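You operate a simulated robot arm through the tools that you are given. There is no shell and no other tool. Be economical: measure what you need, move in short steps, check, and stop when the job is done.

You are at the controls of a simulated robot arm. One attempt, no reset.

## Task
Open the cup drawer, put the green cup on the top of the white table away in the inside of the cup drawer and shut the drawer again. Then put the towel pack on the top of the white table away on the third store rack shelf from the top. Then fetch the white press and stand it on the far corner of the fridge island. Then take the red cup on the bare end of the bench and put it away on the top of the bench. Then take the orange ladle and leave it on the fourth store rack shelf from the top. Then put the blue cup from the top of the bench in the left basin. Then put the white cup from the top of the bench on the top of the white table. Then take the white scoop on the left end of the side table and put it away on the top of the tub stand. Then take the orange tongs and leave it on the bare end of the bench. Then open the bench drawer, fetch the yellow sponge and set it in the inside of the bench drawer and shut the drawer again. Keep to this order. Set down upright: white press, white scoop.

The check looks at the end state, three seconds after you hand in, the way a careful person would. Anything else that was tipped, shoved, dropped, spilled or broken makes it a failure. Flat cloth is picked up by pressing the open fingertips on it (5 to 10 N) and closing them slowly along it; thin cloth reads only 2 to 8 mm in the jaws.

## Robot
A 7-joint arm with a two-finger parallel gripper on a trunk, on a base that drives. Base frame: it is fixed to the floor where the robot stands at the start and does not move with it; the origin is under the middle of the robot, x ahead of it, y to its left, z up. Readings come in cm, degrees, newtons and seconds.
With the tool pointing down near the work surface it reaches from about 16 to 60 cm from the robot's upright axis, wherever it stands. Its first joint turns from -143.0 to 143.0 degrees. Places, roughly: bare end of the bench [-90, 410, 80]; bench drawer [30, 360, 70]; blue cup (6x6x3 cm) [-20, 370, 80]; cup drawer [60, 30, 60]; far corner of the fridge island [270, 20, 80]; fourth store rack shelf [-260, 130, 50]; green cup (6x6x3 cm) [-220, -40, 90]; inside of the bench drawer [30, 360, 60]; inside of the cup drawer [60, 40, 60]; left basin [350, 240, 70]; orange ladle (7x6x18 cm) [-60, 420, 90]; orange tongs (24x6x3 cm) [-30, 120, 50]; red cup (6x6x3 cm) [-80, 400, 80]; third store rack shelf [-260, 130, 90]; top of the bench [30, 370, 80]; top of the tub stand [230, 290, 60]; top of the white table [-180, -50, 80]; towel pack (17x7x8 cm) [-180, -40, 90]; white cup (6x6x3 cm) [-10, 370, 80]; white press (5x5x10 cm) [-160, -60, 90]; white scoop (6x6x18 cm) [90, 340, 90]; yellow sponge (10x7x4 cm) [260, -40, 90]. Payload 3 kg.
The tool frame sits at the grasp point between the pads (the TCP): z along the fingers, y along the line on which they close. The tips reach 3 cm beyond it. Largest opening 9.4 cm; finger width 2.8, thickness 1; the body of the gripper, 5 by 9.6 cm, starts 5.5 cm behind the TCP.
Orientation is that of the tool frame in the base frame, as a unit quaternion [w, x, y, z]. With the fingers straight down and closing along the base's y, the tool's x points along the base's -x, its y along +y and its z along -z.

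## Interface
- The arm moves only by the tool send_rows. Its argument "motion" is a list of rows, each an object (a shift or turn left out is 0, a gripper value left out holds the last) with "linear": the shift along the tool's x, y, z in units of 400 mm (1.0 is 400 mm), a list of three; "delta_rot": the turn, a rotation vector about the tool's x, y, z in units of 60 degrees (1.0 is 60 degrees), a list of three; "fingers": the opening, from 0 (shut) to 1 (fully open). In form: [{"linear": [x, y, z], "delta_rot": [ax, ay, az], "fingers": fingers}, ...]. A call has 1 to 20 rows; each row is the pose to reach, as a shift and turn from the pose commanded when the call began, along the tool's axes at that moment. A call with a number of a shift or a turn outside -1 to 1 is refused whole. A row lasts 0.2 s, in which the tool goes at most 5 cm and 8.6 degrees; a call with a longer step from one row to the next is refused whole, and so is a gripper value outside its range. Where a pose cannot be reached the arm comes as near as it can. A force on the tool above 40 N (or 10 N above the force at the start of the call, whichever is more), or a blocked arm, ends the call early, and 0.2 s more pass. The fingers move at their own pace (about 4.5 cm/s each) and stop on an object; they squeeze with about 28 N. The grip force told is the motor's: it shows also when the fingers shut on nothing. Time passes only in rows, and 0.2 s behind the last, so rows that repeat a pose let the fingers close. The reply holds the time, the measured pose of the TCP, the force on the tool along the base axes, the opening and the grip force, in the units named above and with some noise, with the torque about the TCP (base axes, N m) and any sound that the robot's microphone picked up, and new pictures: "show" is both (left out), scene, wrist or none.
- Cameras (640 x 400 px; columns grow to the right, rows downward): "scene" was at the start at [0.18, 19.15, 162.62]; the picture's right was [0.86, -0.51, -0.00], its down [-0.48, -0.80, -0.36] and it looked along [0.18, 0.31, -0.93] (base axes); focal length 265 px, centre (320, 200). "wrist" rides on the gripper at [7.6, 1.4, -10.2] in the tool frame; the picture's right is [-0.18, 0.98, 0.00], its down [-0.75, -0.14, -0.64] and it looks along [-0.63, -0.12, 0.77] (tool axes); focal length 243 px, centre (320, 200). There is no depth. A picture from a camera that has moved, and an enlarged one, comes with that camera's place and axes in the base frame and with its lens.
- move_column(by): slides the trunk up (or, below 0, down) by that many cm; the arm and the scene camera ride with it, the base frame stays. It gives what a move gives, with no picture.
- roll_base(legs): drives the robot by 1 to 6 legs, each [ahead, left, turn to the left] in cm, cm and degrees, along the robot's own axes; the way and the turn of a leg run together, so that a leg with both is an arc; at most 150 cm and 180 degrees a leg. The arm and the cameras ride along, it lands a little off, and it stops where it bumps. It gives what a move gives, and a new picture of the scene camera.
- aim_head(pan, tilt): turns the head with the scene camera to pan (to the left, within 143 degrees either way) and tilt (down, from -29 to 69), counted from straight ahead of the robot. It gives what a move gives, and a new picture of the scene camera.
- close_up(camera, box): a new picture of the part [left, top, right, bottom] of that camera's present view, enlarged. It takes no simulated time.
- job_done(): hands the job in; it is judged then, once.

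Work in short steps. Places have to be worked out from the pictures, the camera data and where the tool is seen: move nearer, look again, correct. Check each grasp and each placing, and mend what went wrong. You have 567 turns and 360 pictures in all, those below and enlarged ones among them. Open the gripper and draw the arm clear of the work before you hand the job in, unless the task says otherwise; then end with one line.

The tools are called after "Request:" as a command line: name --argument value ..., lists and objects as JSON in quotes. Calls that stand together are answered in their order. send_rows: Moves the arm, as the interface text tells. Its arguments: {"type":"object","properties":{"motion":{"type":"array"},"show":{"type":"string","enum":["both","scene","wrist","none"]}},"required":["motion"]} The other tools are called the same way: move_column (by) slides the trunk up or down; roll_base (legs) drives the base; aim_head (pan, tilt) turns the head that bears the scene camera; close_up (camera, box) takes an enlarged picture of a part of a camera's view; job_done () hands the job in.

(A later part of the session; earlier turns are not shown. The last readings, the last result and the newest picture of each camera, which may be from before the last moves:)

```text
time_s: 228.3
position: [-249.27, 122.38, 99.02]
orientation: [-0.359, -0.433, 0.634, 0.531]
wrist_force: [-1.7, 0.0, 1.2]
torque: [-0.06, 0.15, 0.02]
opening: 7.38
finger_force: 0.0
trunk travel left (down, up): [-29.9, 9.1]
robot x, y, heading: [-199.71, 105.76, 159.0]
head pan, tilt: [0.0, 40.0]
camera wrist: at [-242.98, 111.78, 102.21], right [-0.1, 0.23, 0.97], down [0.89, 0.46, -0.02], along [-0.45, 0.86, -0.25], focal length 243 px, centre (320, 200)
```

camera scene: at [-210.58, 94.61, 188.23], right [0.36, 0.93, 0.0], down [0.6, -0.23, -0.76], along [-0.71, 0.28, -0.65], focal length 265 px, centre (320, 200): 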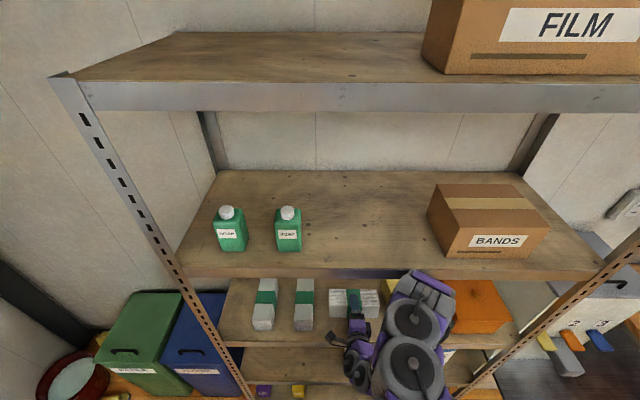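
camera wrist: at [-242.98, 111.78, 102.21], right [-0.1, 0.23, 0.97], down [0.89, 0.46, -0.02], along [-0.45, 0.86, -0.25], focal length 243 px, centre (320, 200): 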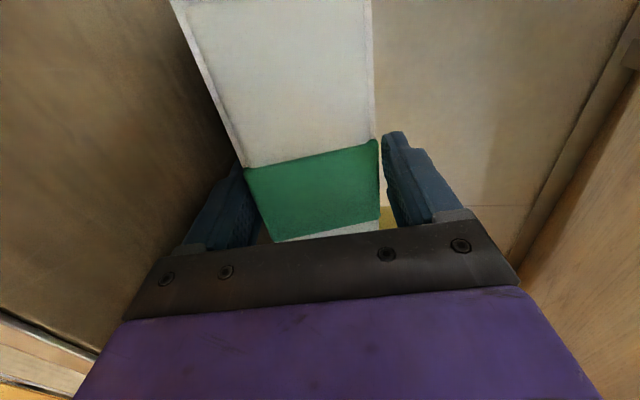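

Pack rests free of the upper finger. Open more and withdraw level.

Request:
send_rows --motion '[{"linear": [0, 0, 0], "fingers": 0.95}, {"linear": [0, -0.009, -0.05], "fingers": 0.95}, {"linear": [0, -0.018, -0.1]}, {"linear": [0, -0.027, -0.15]}, {"linear": [0, -0.036, -0.2]}, {"linear": [0, -0.045, -0.25]}, {"linear": [0, -0.053, -0.295]}]' --show "both"

```text
time_s: 230.1
position: [-243.43, 121.71, 105.5]
orientation: [-0.38, -0.416, 0.57, 0.598]
wrist_force: [-0.3, 0.4, 0.2]
torque: [0.03, -0.02, -0.01]
opening: 8.92
finger_force: 0.1
out of reach, approached as far as the arm can: row 7
trunk travel left (down, up): [-29.9, 9.1]
robot x, y, heading: [-199.98, 105.94, 158.7]
head pan, tilt: [0.0, 40.0]
stopped in row 7: the arm was blocked; the commanded pose is now the measured one
camera scene: at [-210.27, 94.82, 186.17], right [0.36, 0.93, 0.0], down [0.6, -0.23, -0.76], along [-0.71, 0.28, -0.64], focal length 265 px, centre (320, 200)
camera wrist: at [-236.64, 110.85, 106.47], right [0.05, 0.11, 0.99], down [0.88, 0.47, -0.1], along [-0.48, 0.87, -0.08], focal length 243 px, centre (320, 200)
```

scene: 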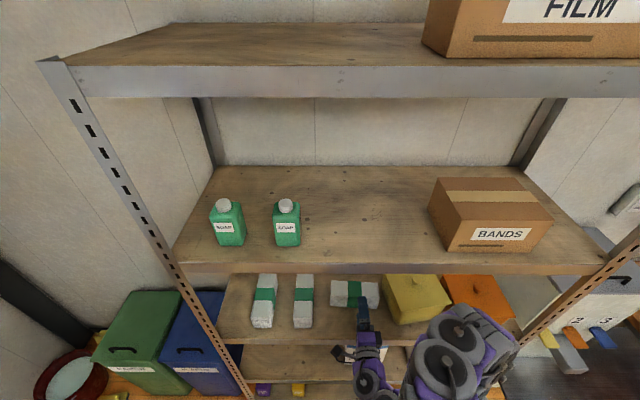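
wrist: 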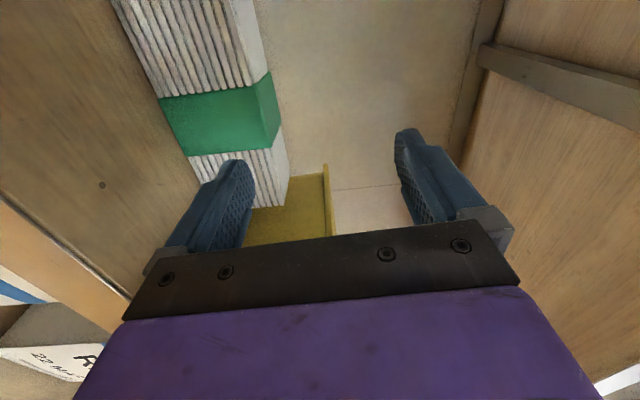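

Pack sits well on the third shelf. Back out, restore the tool-down posture, and drive to the white table for the press.

Request:
roll_base --legs '[[-30, 0, 0]]'

Request:
send_rows --motion '[{"delta_rot": [0.14, 0, 0], "fingers": 1}, {"delta_rot": [0.28, 0, 0]}, {"delta_rot": [0.42, 0, 0]}, {"delta_rot": [0.56, 0, 0]}, {"delta_rot": [0.7, 0, 0]}, {"delta_rot": [0.84, 0, 0]}, {"delta_rot": [0.98, 0, 0]}]' --show "none"

Request:
send_rows --motion '[{"delta_rot": [0.14, 0, 0]}, {"delta_rot": [0.28, 0, 0]}, {"delta_rot": [0.42, 0, 0]}]' --show "none"

```text
time_s: 232.1
position: [-215.17, 110.65, 105.49]
orientation: [-0.38, -0.416, 0.571, 0.597]
wrist_force: [-0.2, -0.8, 0.3]
torque: [0.0, 0.0, 0.01]
opening: 8.91
finger_force: 0.0
trunk travel left (down, up): [-29.9, 9.1]
robot x, y, heading: [-171.91, 94.94, 159.0]
head pan, tilt: [0.0, 40.0]
camera scene: at [-182.13, 83.78, 186.17], right [0.36, 0.93, 0.0], down [0.6, -0.23, -0.77], along [-0.71, 0.28, -0.64], focal length 265 px, centre (320, 200)
```

scene: 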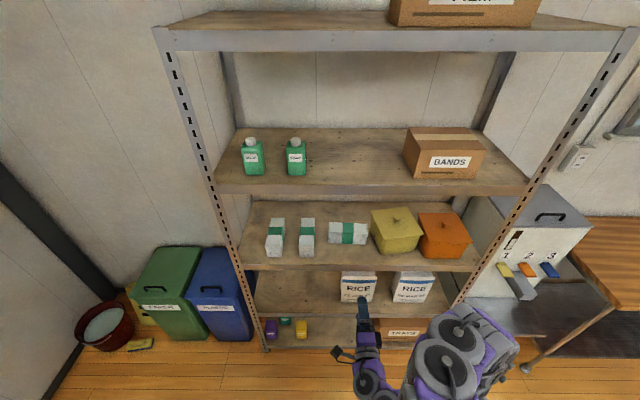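

```text
time_s: 233.7
position: [-215.62, 115.25, 96.85]
orientation: [-0.159, -0.542, 0.776, 0.281]
wrist_force: [0.2, 1.3, -0.4]
torque: [0.0, 0.01, 0.01]
opening: 9.42
finger_force: 0.0
out of reach, approached as far as the arm can: row 1, 2, 3, 4, 5, 6, 7
trunk travel left (down, up): [-29.9, 9.1]
robot x, y, heading: [-171.93, 94.74, 158.7]
head pan, tilt: [0.0, 40.0]
```

```text
time_s: 234.5
position: [-215.76, 114.79, 96.85]
orientation: [-0.158, -0.543, 0.775, 0.284]
wrist_force: [0.0, -0.2, -0.4]
torque: [0.0, -0.01, -0.02]
opening: 9.41
finger_force: 0.0
out of reach, approached as far as the arm can: row 1, 2, 3
trunk travel left (down, up): [-29.9, 9.1]
robot x, y, heading: [-172.09, 94.54, 158.7]
head pan, tilt: [0.0, 40.0]
```

The arm is at a limit; I raise the tool while finishing the pitch.

Request:
send_rows --motion '[{"linear": [-0.004, 0.04, -0.05]}, {"linear": [-0.008, 0.08, -0.1], "delta_rot": [0.1, 0, 0]}, {"linear": [-0.012, 0.12, -0.15], "delta_rot": [0.22, 0, 0]}, {"linear": [-0.016, 0.153, -0.2], "delta_rot": [0.34, 0, 0]}, {"linear": [-0.016, 0.153, -0.2], "delta_rot": [0.46, 0, 0]}, {"linear": [-0.016, 0.153, -0.2], "delta_rot": [0.58, 0, 0]}]' --show "scene"

```text
time_s: 235.9
position: [-213.25, 116.42, 95.7]
orientation: [-0.149, -0.546, 0.781, 0.264]
wrist_force: [-0.6, 0.5, 0.4]
torque: [-0.03, 0.01, -0.01]
opening: 9.42
finger_force: 0.1
out of reach, approached as far as the arm can: row 1, 2, 3, 4, 5, 6
trunk travel left (down, up): [-29.9, 9.1]
robot x, y, heading: [-172.14, 94.52, 158.9]
head pan, tilt: [0.0, 40.0]
camera scene: at [-182.19, 83.96, 186.17], right [0.36, 0.93, 0.0], down [0.6, -0.23, -0.76], along [-0.71, 0.28, -0.64], focal length 265 px, centre (320, 200)
```

scene: 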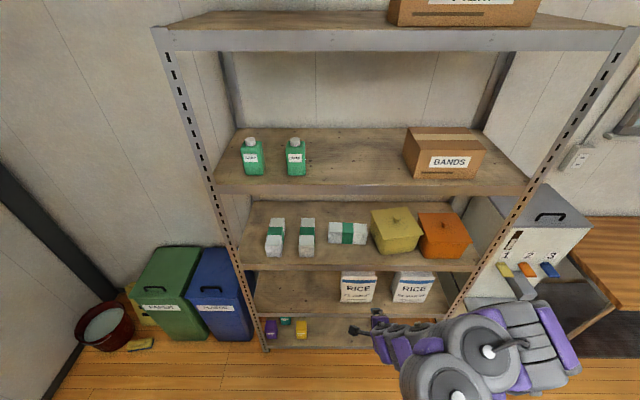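

Extend the tool forward to unfold the elbow, then pitch.

Request:
send_rows --motion '[{"linear": [0, 0.07, 0.011]}, {"linear": [0, 0.14, 0.022]}, {"linear": [0, 0.21, 0.033]}, {"linear": [0, 0.276, 0.044]}, {"linear": [0, 0.276, 0.044], "delta_rot": [0.12, 0, 0]}, {"linear": [0, 0.276, 0.044], "delta_rot": [0.24, 0, 0]}, {"linear": [0, 0.276, 0.044], "delta_rot": [0.36, 0, 0]}, {"linear": [0, 0.276, 0.044], "delta_rot": [0.48, 0, 0]}, {"linear": [0, 0.276, 0.044], "delta_rot": [0.58, 0, 0]}]' --show "scene"

```text
time_s: 237.9
position: [-222.87, 120.23, 99.82]
orientation: [0.024, -0.566, 0.824, 0.018]
wrist_force: [-0.4, -0.4, -0.7]
torque: [0.01, -0.01, 0.03]
opening: 9.38
finger_force: 0.0
out of reach, approached as far as the arm can: row 1, 2, 3, 4, 5
trunk travel left (down, up): [-29.9, 9.1]
robot x, y, heading: [-171.75, 94.56, 158.7]
head pan, tilt: [0.0, 40.0]
camera scene: at [-182.88, 82.86, 186.05], right [0.36, 0.93, 0.01], down [0.6, -0.23, -0.76], along [-0.71, 0.28, -0.65], focal length 265 px, centre (320, 200)
```

scene: 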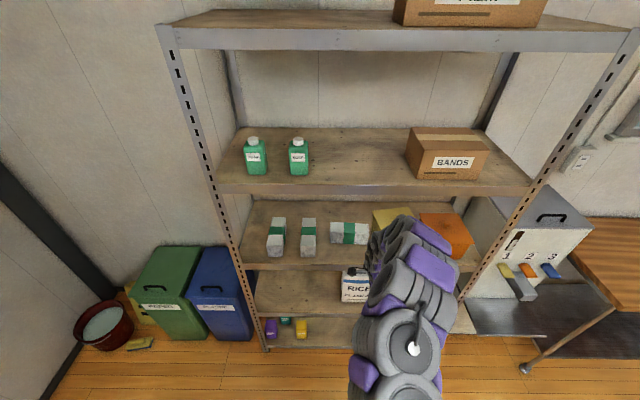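

Tool is down. Drive to stand in front of the press at the white table.

Request:
move_column --by 6

Request:
roll_base --legs '[[0, 0, 89.3], [40, 67, 0], [30, 0, 0]]'

Request:
send_rows --motion '[{"linear": [0, 0, 0]}, {"linear": [0, 0, 0]}]' --show "wrist"

```text
time_s: 238.9
position: [-222.69, 120.7, 105.74]
orientation: [0.021, -0.566, 0.824, 0.018]
wrist_force: [0.1, -0.3, -0.1]
torque: [0.0, -0.02, -0.01]
opening: 9.4
finger_force: 0.0
trunk travel left (down, up): [-35.9, 3.1]
robot x, y, heading: [-171.69, 95.03, 158.7]
head pan, tilt: [0.0, 40.0]
```

```text
time_s: 248.5
position: [-166.68, -46.67, 105.92]
orientation: [-0.003, 0.979, -0.203, -0.028]
wrist_force: [0.8, 1.3, 0.8]
torque: [-0.01, 0.02, -0.01]
opening: 9.41
finger_force: 0.0
trunk travel left (down, up): [-35.9, 3.1]
robot x, y, heading: [-139.07, 3.27, -113.4]
head pan, tilt: [0.0, 40.0]
camera scene: at [-128.72, -7.63, 192.17], right [-0.92, 0.4, 0.0], down [0.26, 0.59, -0.76], along [-0.3, -0.7, -0.65], focal length 265 px, centre (320, 200)
```

scene: 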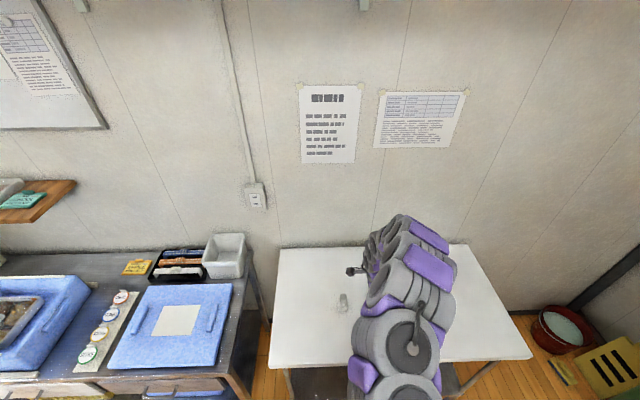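

```text
time_s: 249.1
position: [-166.41, -46.57, 106.04]
orientation: [-0.002, 0.979, -0.202, -0.028]
wrist_force: [0.2, 0.1, 0.3]
torque: [-0.01, 0.01, 0.02]
opening: 9.4
finger_force: 0.0
trunk travel left (down, up): [-35.9, 3.1]
robot x, y, heading: [-138.8, 3.07, -113.7]
head pan, tilt: [0.0, 40.0]
camera wrist: at [-159.44, -50.86, 115.75], right [-0.56, -0.83, 0.02], down [-0.6, 0.42, 0.68], along [-0.57, 0.37, -0.73], focal length 243 px, centre (320, 200)
```

wrist: 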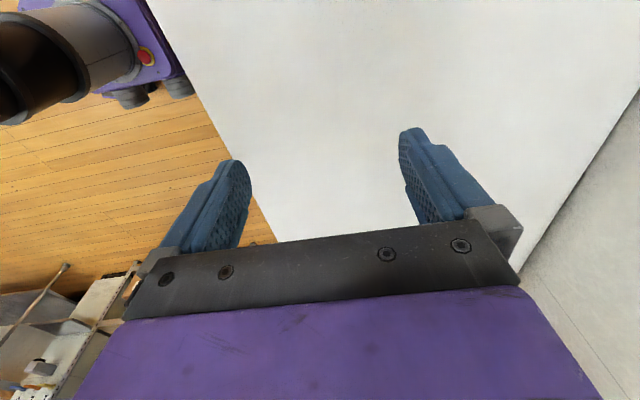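

Press ≈(-159.3,-54), 9.5 cm left and 4 cm ahead of the tool. Move over it.

Request:
send_rows --motion '[{"linear": [0.08, 0.033, 0]}, {"linear": [0.16, 0.066, 0]}, {"linear": [0.237, 0.099, 0]}, {"linear": [0.237, 0.099, 0]}]' --show "wrist"

```text
time_s: 250.1
position: [-159.34, -53.86, 105.44]
orientation: [-0.002, 0.979, -0.203, -0.028]
wrist_force: [-0.2, 1.0, -0.4]
torque: [-0.01, -0.05, 0.01]
opening: 9.4
finger_force: 0.0
trunk travel left (down, up): [-35.9, 3.1]
robot x, y, heading: [-138.95, 3.33, -113.5]
head pan, tilt: [0.0, 40.0]
camera wrist: at [-152.3, -58.26, 115.34], right [-0.56, -0.83, 0.02], down [-0.6, 0.42, 0.68], along [-0.57, 0.37, -0.73], focal length 243 px, centre (320, 200)
```

wrist: 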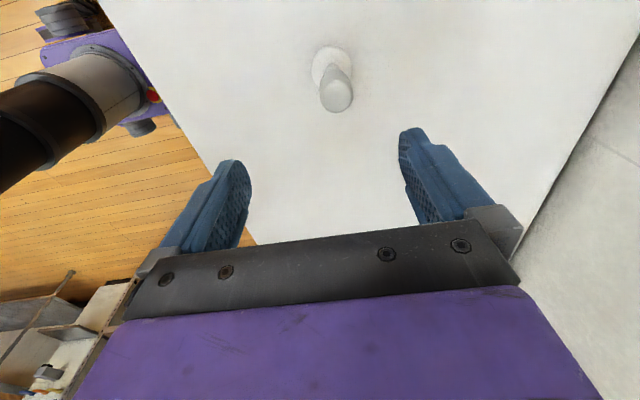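

Knob is 1.2 cm left, 1.6 cm ahead. Correct, then lower by trunk.

Request:
send_rows --motion '[{"linear": [0.03, 0.04, 0]}, {"linear": [0.03, 0.04, 0]}]' --show "none"

Request:
move_column --by -8

Request:
send_rows --motion '[{"linear": [0, 0, 0]}]' --show "wrist"

```text
time_s: 250.7
position: [-158.59, -55.91, 105.42]
orientation: [-0.003, 0.979, -0.202, -0.029]
wrist_force: [0.0, -1.0, -0.4]
torque: [0.01, 0.02, 0.02]
opening: 9.41
finger_force: 0.0
trunk travel left (down, up): [-35.9, 3.1]
robot x, y, heading: [-138.8, 3.06, -113.6]
head pan, tilt: [0.0, 40.0]
```

```text
time_s: 251.9
position: [-158.72, -55.81, 97.22]
orientation: [-0.002, 0.979, -0.202, -0.03]
wrist_force: [0.0, -0.3, 0.2]
torque: [0.0, 0.03, 0.0]
opening: 9.4
finger_force: 0.1
trunk travel left (down, up): [-27.9, 11.1]
robot x, y, heading: [-139.05, 3.69, -113.4]
head pan, tilt: [0.0, 40.0]
```

```text
time_s: 252.3
position: [-158.76, -55.78, 97.3]
orientation: [-0.002, 0.979, -0.201, -0.029]
wrist_force: [-0.2, 0.0, -0.1]
torque: [0.02, -0.01, 0.0]
opening: 9.39
finger_force: 0.0
trunk travel left (down, up): [-27.9, 11.1]
robot x, y, heading: [-139.06, 3.57, -113.6]
head pan, tilt: [0.0, 40.0]
camera wrist: at [-151.74, -60.17, 107.11], right [-0.56, -0.83, 0.02], down [-0.6, 0.42, 0.68], along [-0.57, 0.37, -0.73], focal length 243 px, centre (320, 200)
```

wrist: 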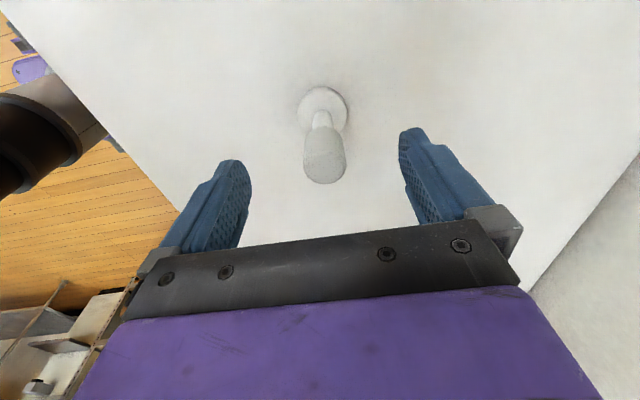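

Centred. Lower 5.5 cm and close.

Request:
move_column --by -5.5

Request:
send_rows --motion '[{"fingers": 0.5}, {"fingers": 0}, {"fingers": 0}, {"fingers": 0}, {"fingers": 0}, {"fingers": 0}, {"fingers": 0}]' --show "none"

Request:
move_column --by 10

Request:
send_rows --motion '[{"linear": [0, 0, 0]}]' --show "wrist"

```text
time_s: 253.2
position: [-158.69, -55.92, 91.79]
orientation: [-0.001, 0.979, -0.202, -0.029]
wrist_force: [-0.2, 0.1, 0.1]
torque: [0.04, -0.02, 0.01]
opening: 9.42
finger_force: 0.2
trunk travel left (down, up): [-22.4, 16.6]
robot x, y, heading: [-138.81, 3.32, -113.6]
head pan, tilt: [0.0, 40.0]
```

```text
time_s: 254.8
position: [-158.78, -55.75, 91.79]
orientation: [-0.002, 0.979, -0.202, -0.029]
wrist_force: [-0.4, -0.6, 1.7]
torque: [0.05, 0.07, 0.03]
opening: 3.22
finger_force: 28.1
trunk travel left (down, up): [-22.4, 16.6]
robot x, y, heading: [-139.21, 3.51, -113.6]
head pan, tilt: [0.0, 40.0]
```

```text
time_s: 256.2
position: [-158.67, -55.85, 101.78]
orientation: [-0.003, 0.979, -0.202, -0.028]
wrist_force: [0.0, -0.2, -2.4]
torque: [0.01, -0.02, 0.03]
opening: 3.18
finger_force: 27.9
trunk travel left (down, up): [-32.4, 6.6]
robot x, y, heading: [-138.93, 3.5, -113.3]
head pan, tilt: [0.0, 40.0]
```

```text
time_s: 256.6
position: [-158.75, -55.79, 101.91]
orientation: [-0.001, 0.979, -0.203, -0.029]
wrist_force: [0.7, -0.5, -1.6]
torque: [-0.02, -0.07, 0.03]
opening: 3.21
finger_force: 28.1
trunk travel left (down, up): [-32.4, 6.6]
robot x, y, heading: [-138.93, 3.61, -113.3]
head pan, tilt: [0.0, 40.0]
camera wrist: at [-151.75, -60.19, 111.59], right [-0.56, -0.83, 0.02], down [-0.6, 0.42, 0.68], along [-0.57, 0.37, -0.73], focal length 243 px, centre (320, 200)
```

wrist: 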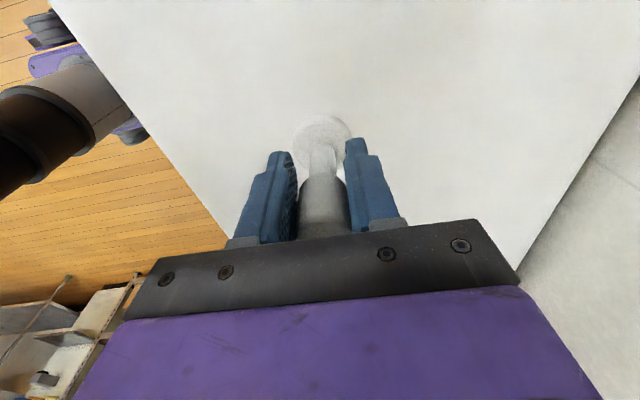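

Press held. I raise it, turn so that I face back along the aisle, and reverse along the aisle toward the island's far end.

Request:
move_column --by 6

Request:
roll_base --legs '[[-8, 0, 0], [0, 0, -88], [0, 5, 0], [-150, 0, 0], [-60, 0, 0]]'

```text
time_s: 257.6
position: [-158.8, -55.85, 107.69]
orientation: [-0.003, 0.979, -0.202, -0.029]
wrist_force: [0.1, 0.3, -2.0]
torque: [0.01, -0.01, 0.03]
opening: 3.21
finger_force: 27.8
trunk travel left (down, up): [-38.4, 0.6]
robot x, y, heading: [-139.07, 3.32, -113.6]
head pan, tilt: [0.0, 40.0]
```

```text
time_s: 273.0
position: [0.02, -53.82, 107.77]
orientation: [0.023, -0.574, 0.818, 0.021]
wrist_force: [-1.0, -0.8, -1.4]
torque: [0.05, 0.0, -0.02]
opening: 3.16
finger_force: 27.8
trunk travel left (down, up): [-38.4, 0.6]
robot x, y, heading: [60.67, -69.28, 159.8]
head pan, tilt: [0.0, 40.0]
camera scene: at [50.15, -80.05, 194.69], right [0.34, 0.94, 0.0], down [0.6, -0.22, -0.76], along [-0.72, 0.26, -0.65], focal length 265 px, centre (320, 200)
```

scene: 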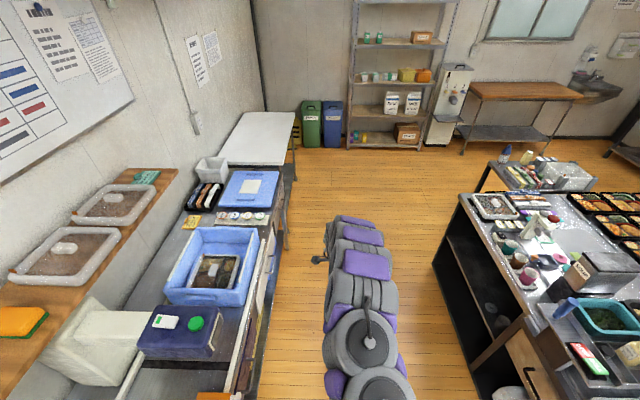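

Good progress. Continue backwards with a small shift toward the island.

Request:
roll_base --legs '[[0, -12, -1.2], [-150, 0, 0], [-50, 0, 0]]'

Request:
aim_head --pan -60 --tilt 35

```text
time_s: 283.9
position: [192.41, -115.2, 107.84]
orientation: [0.028, -0.585, 0.81, 0.027]
wrist_force: [0.4, -0.9, -1.5]
torque: [0.05, 0.01, 0.02]
opening: 3.09
finger_force: 27.6
trunk travel left (down, up): [-38.4, 0.6]
robot x, y, heading: [253.45, -128.09, 161.4]
head pan, tilt: [0.0, 40.0]
camera scene: at [243.08, -139.88, 194.6], right [0.32, 0.95, 0.0], down [0.61, -0.21, -0.76], along [-0.72, 0.25, -0.65], focal length 265 px, centre (320, 200)
```

scene: 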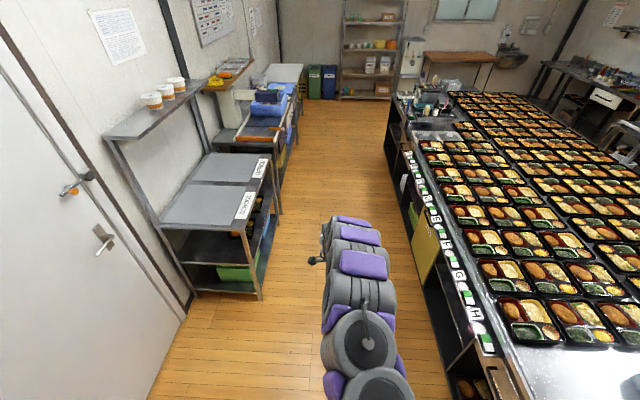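

```text
time_s: 285.2
position: [192.95, -114.16, 107.93]
orientation: [0.025, -0.583, 0.812, 0.025]
wrist_force: [-0.6, 1.9, -1.9]
torque: [-0.04, 0.0, 0.01]
opening: 3.1
finger_force: 28.1
trunk travel left (down, up): [-38.4, 0.6]
robot x, y, heading: [253.48, -128.0, 161.0]
head pan, tilt: [-60.0, 35.0]
camera scene: at [249.39, -133.94, 195.39], right [0.98, 0.19, 0.0], down [0.11, -0.56, -0.82], along [-0.16, 0.81, -0.57], focal length 265 px, centre (320, 200)
```

scene: 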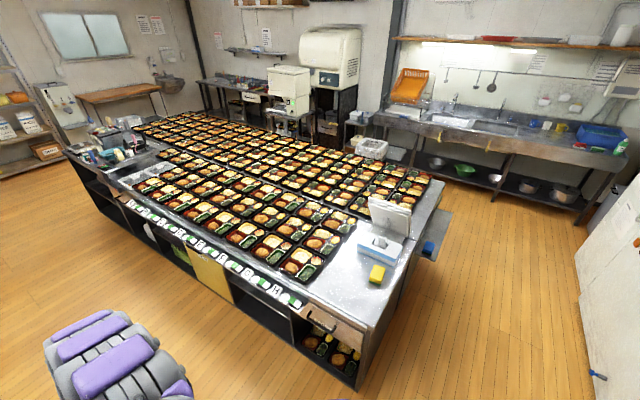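

I see the island's far end with tissue box, a metal panel and the sponge. Close-up.

Request:
close_up --camera "scene" --box '[320, 160, 480, 310]'

```text
2.67 times, centred on (400, 235) of scene
camera zoom: at [249.39, -133.94, 195.39], right [0.98, 0.19, 0.0], down [0.11, -0.56, -0.82], along [-0.16, 0.81, -0.57], focal length 706 px, centre (107, 107)
```

zoom: 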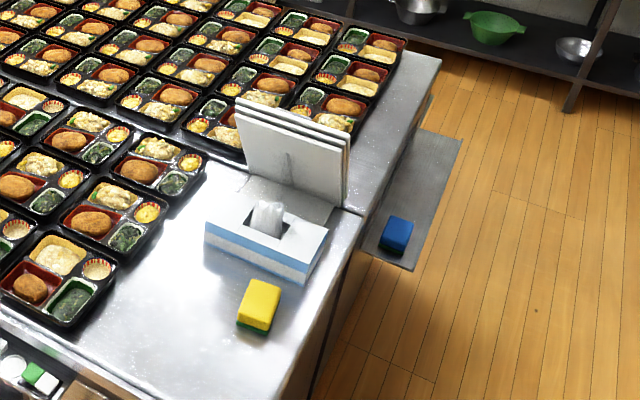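

The panel hides the target region; I go round to the end side to see it.

Request:
roll_base --legs '[[-42, 0, -2.5], [0, -75, 0]]'

Request:
aim_head --pan -25 --tilt 45

```text
time_s: 291.4
position: [259.51, -58.65, 107.95]
orientation: [0.027, -0.568, 0.822, 0.026]
wrist_force: [0.0, 0.1, -2.4]
torque: [-0.06, -0.02, 0.0]
opening: 3.08
finger_force: 27.6
trunk travel left (down, up): [-38.4, 0.6]
robot x, y, heading: [319.82, -73.72, 158.9]
head pan, tilt: [-60.0, 35.0]
camera scene: at [315.21, -80.57, 195.35], right [0.99, 0.16, 0.01], down [0.09, -0.56, -0.82], along [-0.12, 0.81, -0.57], focal length 265 px, centre (320, 200)
```

scene: 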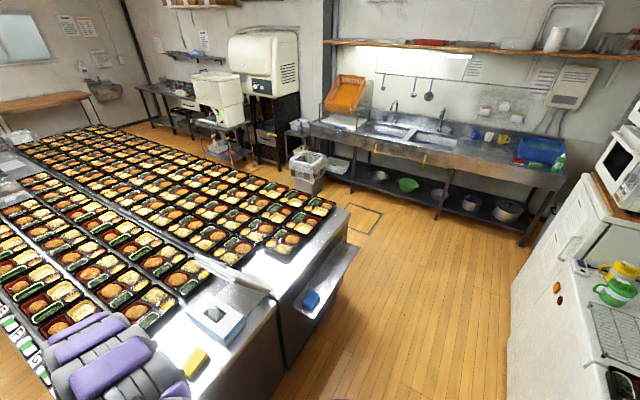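

```text
time_s: 292.4
position: [260.45, -57.1, 108.15]
orientation: [0.021, -0.568, 0.823, 0.024]
wrist_force: [-0.4, 0.4, -1.3]
torque: [-0.04, -0.01, 0.02]
opening: 3.06
finger_force: 28.2
trunk travel left (down, up): [-38.4, 0.6]
robot x, y, heading: [320.26, -73.63, 159.0]
head pan, tilt: [-25.0, 45.0]
camera scene: at [311.63, -81.67, 193.93], right [0.72, 0.69, 0.0], down [0.49, -0.51, -0.71], along [-0.49, 0.51, -0.71], focal length 265 px, centre (320, 200)
```

scene: 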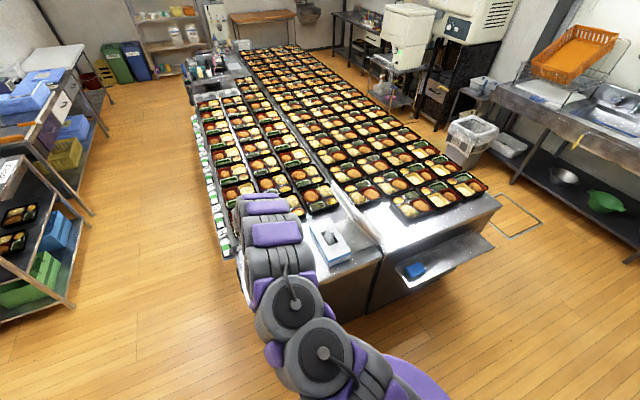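

Request:
close_up --camera "scene" --box '[290, 150, 510, 300]'

```text
2.67 times, centred on (400, 225) of scene
camera zoom: at [311.63, -81.67, 193.93], right [0.72, 0.69, 0.0], down [0.49, -0.51, -0.71], along [-0.49, 0.51, -0.71], focal length 706 px, centre (107, 133)
```

zoom: 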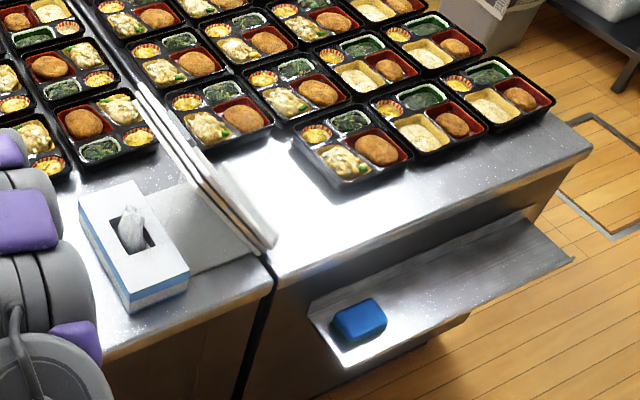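

The bare spot beside the panel at about (270,11) is the target corner. Retract the arm, turn the tool yaw so that the camera is on my side, and shift the base right.

Request:
send_rows --motion '[{"linear": [0, -0.1, 0]}, {"linear": [0, -0.2, 0]}, {"linear": [0, -0.3, 0], "delta_rot": [0, 0, -0.14]}, {"linear": [0, -0.4, 0], "delta_rot": [0, 0, -0.28]}, {"linear": [0, -0.5, 0], "delta_rot": [0, 0, -0.42]}, {"linear": [0, -0.5, 0], "delta_rot": [0, 0, -0.56]}, {"linear": [0, -0.5, 0], "delta_rot": [0, 0, -0.7]}, {"linear": [0, -0.5, 0], "delta_rot": [0, 0, -0.84]}, {"linear": [0, -0.5, 0], "delta_rot": [0, 0, -0.98]}]' --show "none"

Request:
send_rows --motion '[{"delta_rot": [0, 0, -0.13]}, {"delta_rot": [0, 0, -0.26]}, {"delta_rot": [0, 0, -0.39]}, {"delta_rot": [0, 0, -0.5]}]' --show "none"

Request:
roll_base --legs '[[0, -62, 0]]'

Request:
send_rows --motion '[{"linear": [0, 0, 0]}, {"linear": [0, 0, 0]}, {"linear": [0, 0, 0]}]' --show "wrist"

```text
time_s: 294.4
position: [278.94, -64.38, 107.82]
orientation: [-0.03, 0.899, -0.436, -0.01]
wrist_force: [0.3, 0.0, -2.3]
torque: [-0.02, -0.03, 0.01]
opening: 3.02
finger_force: 28.1
trunk travel left (down, up): [-38.4, 0.6]
robot x, y, heading: [320.27, -73.33, 159.0]
head pan, tilt: [-25.0, 45.0]
```

```text
time_s: 295.4
position: [278.98, -64.75, 107.83]
orientation: [-0.034, 0.981, -0.189, -0.002]
wrist_force: [0.6, 0.0, -1.5]
torque: [0.0, -0.01, 0.04]
opening: 3.01
finger_force: 27.7
trunk travel left (down, up): [-38.4, 0.6]
robot x, y, heading: [320.03, -73.66, 159.1]
head pan, tilt: [-25.0, 45.0]
```

```text
time_s: 298.8
position: [301.77, -7.37, 107.87]
orientation: [-0.033, 0.979, -0.203, -0.002]
wrist_force: [-0.1, 0.3, -1.0]
torque: [0.0, 0.0, 0.0]
opening: 3.0
finger_force: 28.0
trunk travel left (down, up): [-38.4, 0.6]
robot x, y, heading: [342.97, -17.45, 157.4]
head pan, tilt: [-25.0, 45.0]
camera scene: at [334.06, -25.4, 193.93], right [0.74, 0.67, 0.0], down [0.48, -0.52, -0.71], along [-0.47, 0.52, -0.71], focal length 265 px, centre (320, 200)
```

scene: 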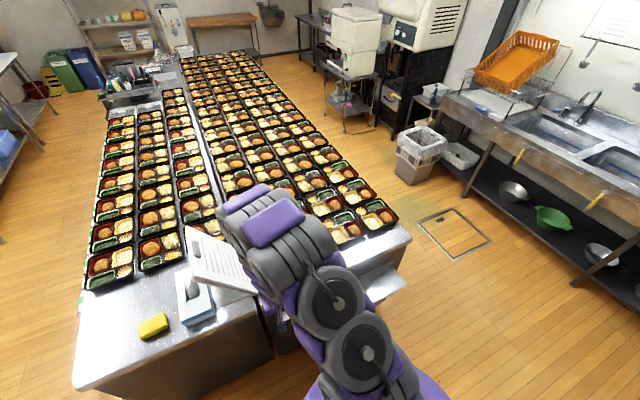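

```text
time_s: 299.6
position: [301.75, -7.44, 108.08]
orientation: [-0.034, 0.979, -0.203, -0.002]
wrist_force: [0.0, 0.3, -2.0]
torque: [-0.02, 0.01, 0.02]
opening: 2.98
finger_force: 27.7
trunk travel left (down, up): [-38.4, 0.6]
robot x, y, heading: [342.48, -17.51, 157.4]
head pan, tilt: [-25.0, 45.0]
camera wrist: at [308.12, -12.31, 117.99], right [-0.56, -0.83, -0.06], down [-0.64, 0.39, 0.66], along [-0.52, 0.41, -0.75], focal length 243 px, centre (320, 200)
```

wrist: 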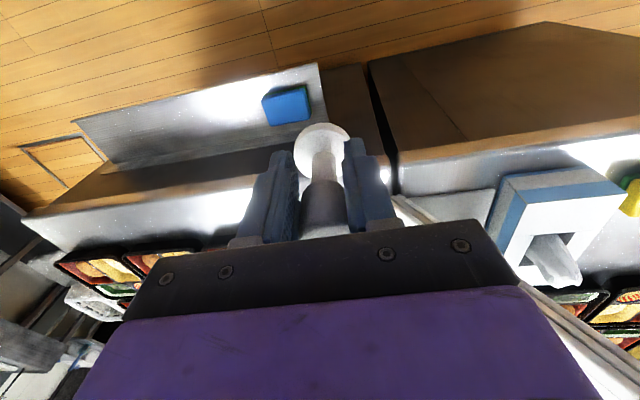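

Shift 6 cm further right to clear the panel, then roll ahead 20 cm.

Request:
roll_base --legs '[[0, -6, 0], [20, 0, 0]]'

Request:
send_rows --motion '[{"linear": [0, 0, 0]}, {"linear": [0, 0, 0]}, {"linear": [0, 0, 0]}]' --show "wrist"

```text
time_s: 301.8
position: [284.76, 6.04, 108.1]
orientation: [-0.033, 0.979, -0.203, -0.002]
wrist_force: [-0.6, -0.2, -1.7]
torque: [-0.03, -0.03, -0.02]
opening: 2.98
finger_force: 28.0
trunk travel left (down, up): [-38.4, 0.6]
robot x, y, heading: [325.89, -3.71, 157.1]
head pan, tilt: [-25.0, 45.0]
camera scene: at [315.59, -15.69, 193.61], right [0.74, 0.67, 0.02], down [0.48, -0.51, -0.71], along [-0.47, 0.54, -0.7], focal length 265 px, centre (320, 200)
```

scene: 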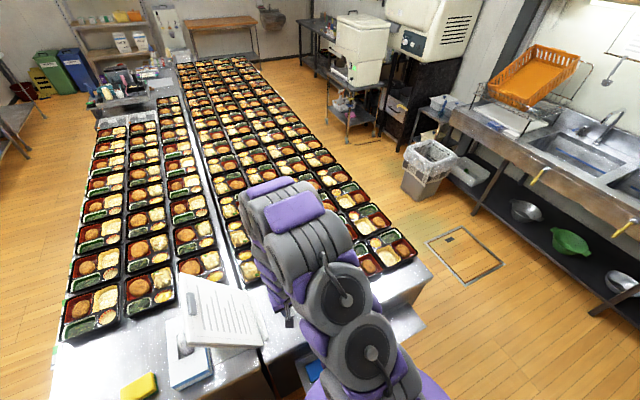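

```text
time_s: 302.8
position: [287.42, 11.87, 108.6]
orientation: [-0.006, 0.979, -0.205, -0.012]
wrist_force: [0.2, -0.2, -1.2]
torque: [-0.05, -0.02, -0.02]
opening: 2.97
finger_force: 28.3
trunk travel left (down, up): [-38.4, 0.6]
robot x, y, heading: [326.22, -4.1, 157.2]
head pan, tilt: [-25.0, 45.0]
stopped in row 3: the arm was blocked; the commanded pose is now the measured one
camera wrist: at [294.08, 7.36, 118.74], right [-0.56, -0.83, 0.0], down [-0.62, 0.42, 0.66], along [-0.55, 0.37, -0.75], focal length 243 px, centre (320, 200)
```

wrist: 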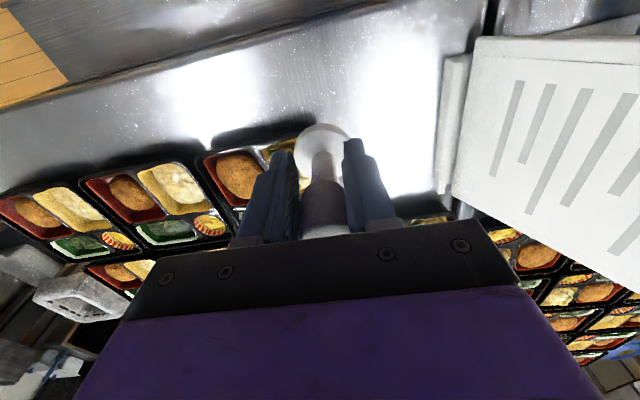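

Slot between the bento and the panel is visible; target ≈(272,13). Move over it.

Request:
send_rows --motion '[{"linear": [0, 0, 0]}, {"linear": [-0.09, 0.03, 0]}, {"linear": [-0.18, 0.06, 0]}, {"linear": [-0.27, 0.09, 0]}, {"linear": [-0.365, 0.12, 0]}, {"linear": [-0.365, 0.12, 0]}]' --show "both"

```text
time_s: 304.4
position: [270.3, 8.21, 108.64]
orientation: [-0.022, 0.98, -0.196, -0.007]
wrist_force: [0.0, -0.2, -1.4]
torque: [-0.04, -0.03, 0.01]
opening: 2.91
finger_force: 28.4
trunk travel left (down, up): [-38.4, 0.6]
robot x, y, heading: [325.52, -5.15, 156.8]
head pan, tilt: [-25.0, 45.0]
stopped in row 6: the arm was blocked; the commanded pose is now the measured one
camera scene: at [315.54, -16.24, 193.69], right [0.74, 0.67, 0.02], down [0.48, -0.51, -0.71], along [-0.47, 0.53, -0.7], focal length 265 px, centre (320, 200)
camera wrist: at [276.93, 3.61, 118.68], right [-0.55, -0.84, -0.04], down [-0.64, 0.39, 0.67], along [-0.54, 0.39, -0.75], focal length 243 px, centre (320, 200)
```

scene: 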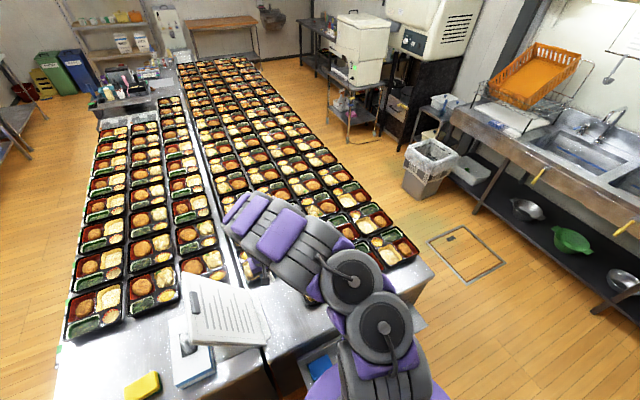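
wrist: 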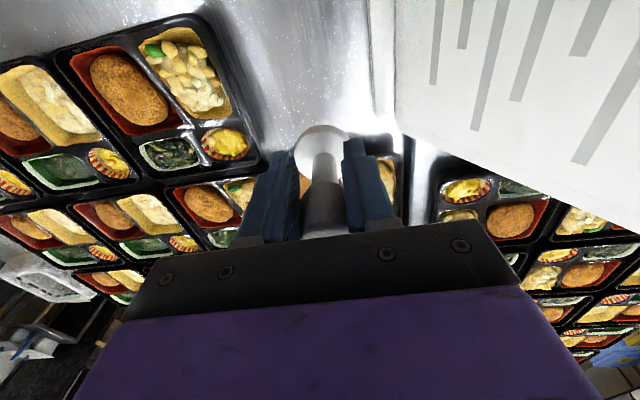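

Slot spans n≈94–111, r≈241–270; I shift 2.8 cm right and let the sway settle.

Request:
send_rows --motion '[{"linear": [0, 0, 0]}, {"linear": [0, -0.07, 0]}, {"linear": [0, -0.07, 0]}, {"linear": [0, -0.07, 0]}, {"linear": [0, -0.07, 0]}, {"linear": [0, -0.07, 0]}, {"linear": [0, -0.07, 0]}]' --show "none"

Request:
send_rows --motion '[{"linear": [0, 0, 0]}, {"linear": [0, 0, 0]}, {"linear": [0, 0, 0]}, {"linear": [0, 0, 0]}]' --show "none"

```text
time_s: 306.0
position: [271.01, 9.8, 108.86]
orientation: [-0.025, 0.98, -0.196, -0.008]
wrist_force: [0.4, 0.4, -2.0]
torque: [-0.04, 0.0, 0.01]
opening: 2.94
finger_force: 28.1
trunk travel left (down, up): [-38.4, 0.6]
robot x, y, heading: [325.36, -5.53, 157.0]
head pan, tilt: [-25.0, 45.0]
```

```text
time_s: 307.0
position: [271.12, 10.53, 108.83]
orientation: [-0.023, 0.98, -0.196, -0.009]
wrist_force: [-0.1, -0.8, -1.6]
torque: [-0.02, -0.06, 0.02]
opening: 2.92
finger_force: 27.5
trunk travel left (down, up): [-38.4, 0.6]
robot x, y, heading: [325.65, -5.41, 157.0]
head pan, tilt: [-25.0, 45.0]
```

Positioned (r 251, n 102.6). Trim the tool tilt so that the press is vertical and lower.

Request:
send_rows --motion '[{"delta_rot": [-0.048, -0.03, 0]}, {"delta_rot": [-0.048, -0.03, 0]}]' --show "none"

Request:
move_column --by -12

Request:
send_rows --motion '[{"linear": [0, 0, 0]}]' --show "wrist"

```text
time_s: 307.6
position: [271.7, 11.28, 108.87]
orientation: [0.001, 0.98, -0.195, -0.029]
wrist_force: [-0.5, -0.1, -1.1]
torque: [-0.01, -0.03, -0.02]
opening: 2.9
finger_force: 27.6
trunk travel left (down, up): [-38.4, 0.6]
robot x, y, heading: [325.41, -5.49, 157.2]
head pan, tilt: [-25.0, 45.0]
```

```text
time_s: 309.1
position: [272.06, 12.07, 96.97]
orientation: [0.005, 0.98, -0.197, -0.029]
wrist_force: [-0.1, -0.7, -1.7]
torque: [-0.01, -0.03, 0.02]
opening: 2.93
finger_force: 27.8
trunk travel left (down, up): [-26.4, 12.6]
robot x, y, heading: [325.52, -5.14, 157.1]
head pan, tilt: [-25.0, 45.0]
```

```text
time_s: 309.5
position: [271.47, 10.95, 96.73]
orientation: [0.0, 0.98, -0.196, -0.029]
wrist_force: [0.4, -0.3, -1.1]
torque: [0.01, -0.04, -0.02]
opening: 2.91
finger_force: 27.7
trunk travel left (down, up): [-26.4, 12.6]
robot x, y, heading: [325.38, -5.53, 156.7]
head pan, tilt: [-25.0, 45.0]
camera wrist: at [278.57, 6.67, 106.7], right [-0.55, -0.84, 0.02], down [-0.6, 0.41, 0.68], along [-0.58, 0.36, -0.73], focal length 243 px, centre (320, 200)
```

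wrist: 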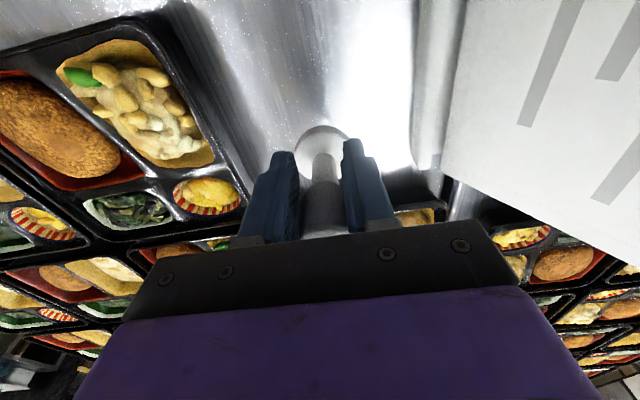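

Over bare metal. Lower in small steps until contact.

Request:
move_column --by -4

Request:
move_column --by -1

Request:
move_column --by -1

```text
time_s: 310.3
position: [271.66, 11.13, 92.82]
orientation: [0.001, 0.98, -0.196, -0.029]
wrist_force: [0.0, -0.9, -1.7]
torque: [0.02, -0.02, 0.0]
opening: 2.9
finger_force: 27.7
trunk travel left (down, up): [-22.4, 16.6]
robot x, y, heading: [325.73, -5.34, 157.0]
head pan, tilt: [-25.0, 45.0]
```

```text
time_s: 310.9
position: [271.82, 11.38, 91.94]
orientation: [0.002, 0.98, -0.196, -0.03]
wrist_force: [-0.3, 1.0, -1.5]
torque: [-0.02, -0.02, -0.03]
opening: 2.88
finger_force: 28.4
trunk travel left (down, up): [-21.4, 17.6]
robot x, y, heading: [325.68, -4.96, 157.4]
head pan, tilt: [-25.0, 45.0]
```

```text
time_s: 311.5
position: [271.67, 11.37, 90.73]
orientation: [0.002, 0.98, -0.196, -0.027]
wrist_force: [1.5, 0.5, -0.6]
torque: [-0.02, 0.01, 0.02]
opening: 0.0
finger_force: 27.9
trunk travel left (down, up): [-20.4, 18.6]
robot x, y, heading: [325.68, -4.98, 157.1]
head pan, tilt: [-25.0, 45.0]
```

The fingers have closed fully – the press slipped out. Look.

Request:
send_rows --motion '[{"linear": [0, 0, 0]}]' --show "wrist"

```text
time_s: 311.9
position: [271.77, 11.37, 90.69]
orientation: [0.002, 0.98, -0.197, -0.029]
wrist_force: [-0.4, -0.5, 0.6]
torque: [0.0, -0.01, -0.03]
opening: 0.0
finger_force: 27.9
trunk travel left (down, up): [-20.4, 18.6]
robot x, y, heading: [325.74, -5.13, 156.8]
head pan, tilt: [-25.0, 45.0]
camera wrist: at [278.76, 7.18, 100.69], right [-0.55, -0.84, 0.03], down [-0.6, 0.42, 0.68], along [-0.58, 0.36, -0.73], focal length 243 px, centre (320, 200)
```

wrist: 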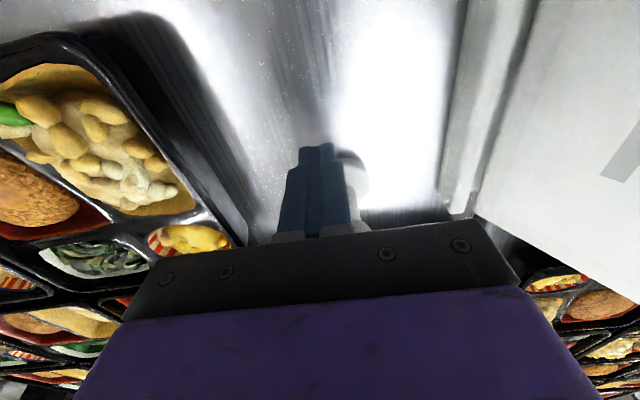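

The press is just beside/behind the fingers. Raise straight up and view.

Request:
move_column --by 3

Request:
move_column --by 9

Request:
send_rows --motion '[{"linear": [0, 0, 0]}]' --show "wrist"

```text
time_s: 312.6
position: [271.69, 11.31, 93.93]
orientation: [0.002, 0.98, -0.196, -0.029]
wrist_force: [0.8, 0.0, 0.9]
torque: [-0.01, -0.03, 0.04]
opening: 0.0
finger_force: 28.0
trunk travel left (down, up): [-23.4, 15.6]
robot x, y, heading: [325.96, -5.12, 157.2]
head pan, tilt: [-25.0, 45.0]
```

```text
time_s: 313.9
position: [271.75, 11.3, 102.79]
orientation: [0.002, 0.98, -0.197, -0.029]
wrist_force: [-0.1, -1.2, 0.1]
torque: [-0.01, 0.02, -0.01]
opening: 0.01
finger_force: 28.3
trunk travel left (down, up): [-32.4, 6.6]
robot x, y, heading: [325.84, -5.03, 157.3]
head pan, tilt: [-25.0, 45.0]
```

```text
time_s: 314.3
position: [271.7, 11.39, 102.87]
orientation: [0.002, 0.98, -0.197, -0.03]
wrist_force: [0.1, 0.0, -0.5]
torque: [0.02, -0.05, 0.01]
opening: 0.01
finger_force: 28.2
trunk travel left (down, up): [-32.4, 6.6]
robot x, y, heading: [325.55, -5.27, 156.9]
head pan, tilt: [-25.0, 45.0]
camera wrist: at [278.77, 7.16, 112.72], right [-0.55, -0.84, 0.03], down [-0.6, 0.42, 0.68], along [-0.58, 0.36, -0.73], focal length 243 px, centre (320, 200)
```

wrist: 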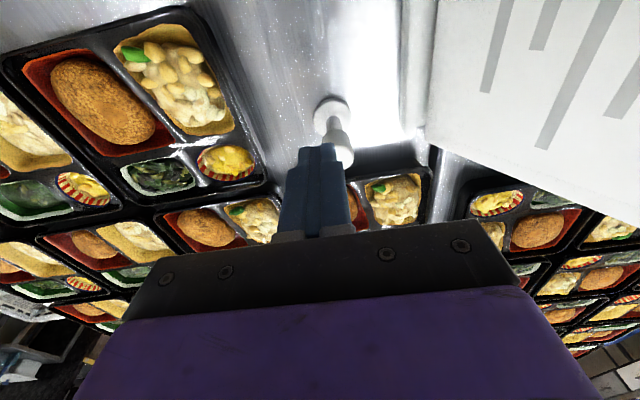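

The press stands upright in the corner slot. Now retreat: raise, retract, back off and turn to heading 70°.

Request:
send_rows --motion '[{"linear": [0, 0, -0.1], "fingers": 0.5}, {"linear": [0.1, 0, -0.15]}, {"linear": [0.2, 0, -0.15]}, {"linear": [0.3, 0, -0.15]}, {"linear": [0.4, 0, -0.15]}]' --show "none"

Request:
roll_base --legs '[[-22, 0, 0], [0, 0, -87]]'

Request:
aim_head --pan 40 --tilt 35

```text
time_s: 315.5
position: [287.14, 5.23, 107.9]
orientation: [0.002, 0.98, -0.197, -0.03]
wrist_force: [0.3, -0.3, 0.2]
torque: [0.02, 0.03, 0.01]
opening: 4.68
finger_force: 0.1
trunk travel left (down, up): [-32.4, 6.6]
robot x, y, heading: [325.65, -4.91, 157.2]
head pan, tilt: [-25.0, 45.0]
```

```text
time_s: 321.0
position: [356.25, 24.63, 107.85]
orientation: [0.019, -0.562, 0.827, 0.024]
wrist_force: [-1.0, -0.2, -0.5]
torque: [0.01, -0.01, 0.01]
opening: 4.71
finger_force: 0.1
trunk travel left (down, up): [-32.4, 6.6]
robot x, y, heading: [346.6, -14.03, 67.7]
head pan, tilt: [-25.0, 45.0]
camera scene: at [338.42, -5.57, 187.93], right [0.68, -0.73, 0.0], down [-0.52, -0.49, -0.71], along [0.52, 0.48, -0.71], focal length 265 px, centre (320, 200)
```

scene: 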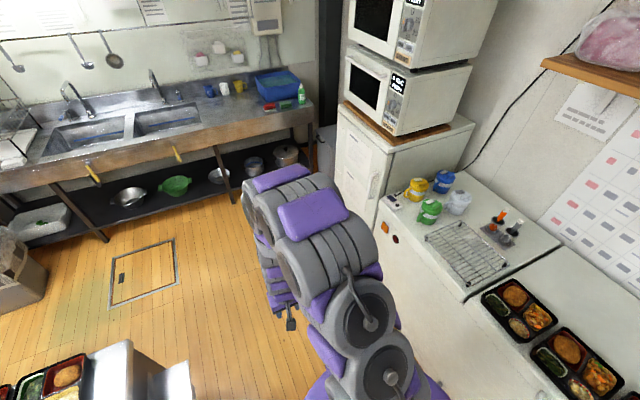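

```text
time_s: 322.4
position: [356.06, 24.5, 107.89]
orientation: [0.019, -0.561, 0.827, 0.023]
wrist_force: [-0.2, -0.2, -1.0]
torque: [-0.05, -0.01, 0.02]
opening: 4.71
finger_force: 0.2
trunk travel left (down, up): [-32.4, 6.6]
robot x, y, heading: [346.96, -13.95, 68.4]
head pan, tilt: [40.0, 35.0]
camera scene: at [329.73, -2.76, 189.4], right [0.95, 0.31, 0.0], down [0.18, -0.55, -0.82], along [-0.25, 0.78, -0.58], focal length 265 px, centre (320, 200)
```

scene: 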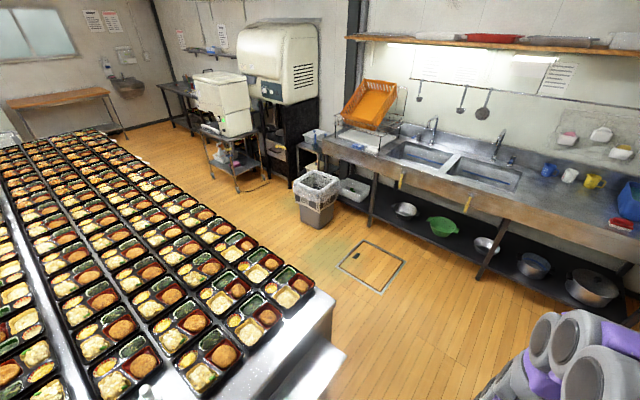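

Corridor between island back (n≈170) and bin/cart (n≈273) is free. Drive ahead to n≈212, then left along it.

Request:
roll_base --legs '[[106, 0, 1.6], [0, 150, 0], [0, 100, 0]]'

Request:
aim_head --pan 75 --tilt 35

```text
time_s: 339.8
position: [156.28, 211.27, 108.03]
orientation: [0.018, -0.575, 0.818, 0.024]
wrist_force: [0.6, -0.3, 0.2]
torque: [-0.01, 0.0, -0.03]
opening: 4.7
finger_force: 0.1
trunk travel left (down, up): [-32.4, 6.6]
robot x, y, heading: [147.89, 172.73, 70.0]
head pan, tilt: [40.0, 35.0]
camera scene: at [130.42, 183.26, 189.39], right [0.94, 0.34, 0.0], down [0.2, -0.54, -0.82], along [-0.28, 0.77, -0.58], focal length 265 px, centre (320, 200)
```

scene: 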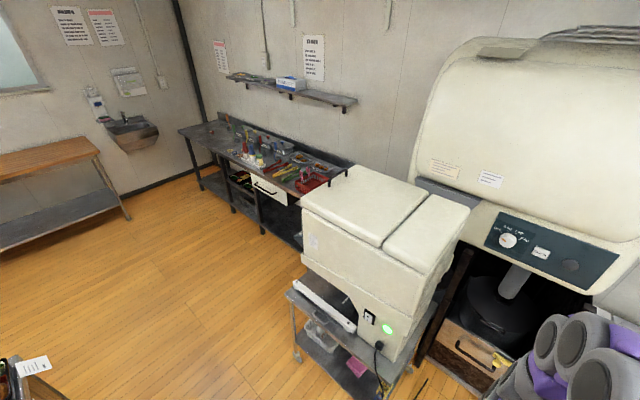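

```text
time_s: 340.8
position: [156.79, 210.9, 107.94]
orientation: [0.018, -0.575, 0.817, 0.026]
wrist_force: [-0.1, -0.3, -0.3]
torque: [-0.03, 0.02, -0.03]
opening: 4.7
finger_force: 0.0
trunk travel left (down, up): [-32.4, 6.6]
robot x, y, heading: [148.02, 172.4, 70.2]
head pan, tilt: [75.0, 35.0]
camera scene: at [126.76, 179.84, 189.45], right [0.57, 0.82, 0.0], down [0.47, -0.33, -0.82], along [-0.67, 0.47, -0.57], focal length 265 px, centre (320, 200)
```

scene: 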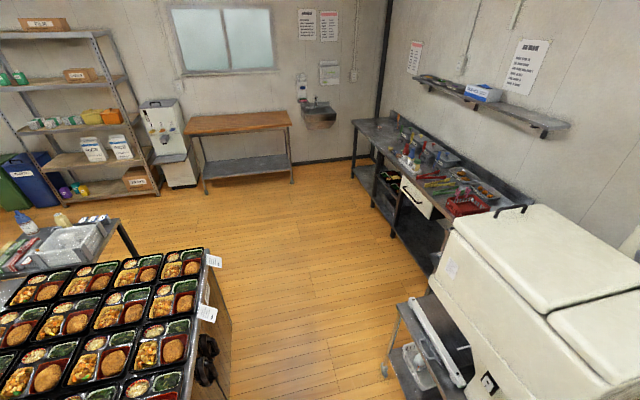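

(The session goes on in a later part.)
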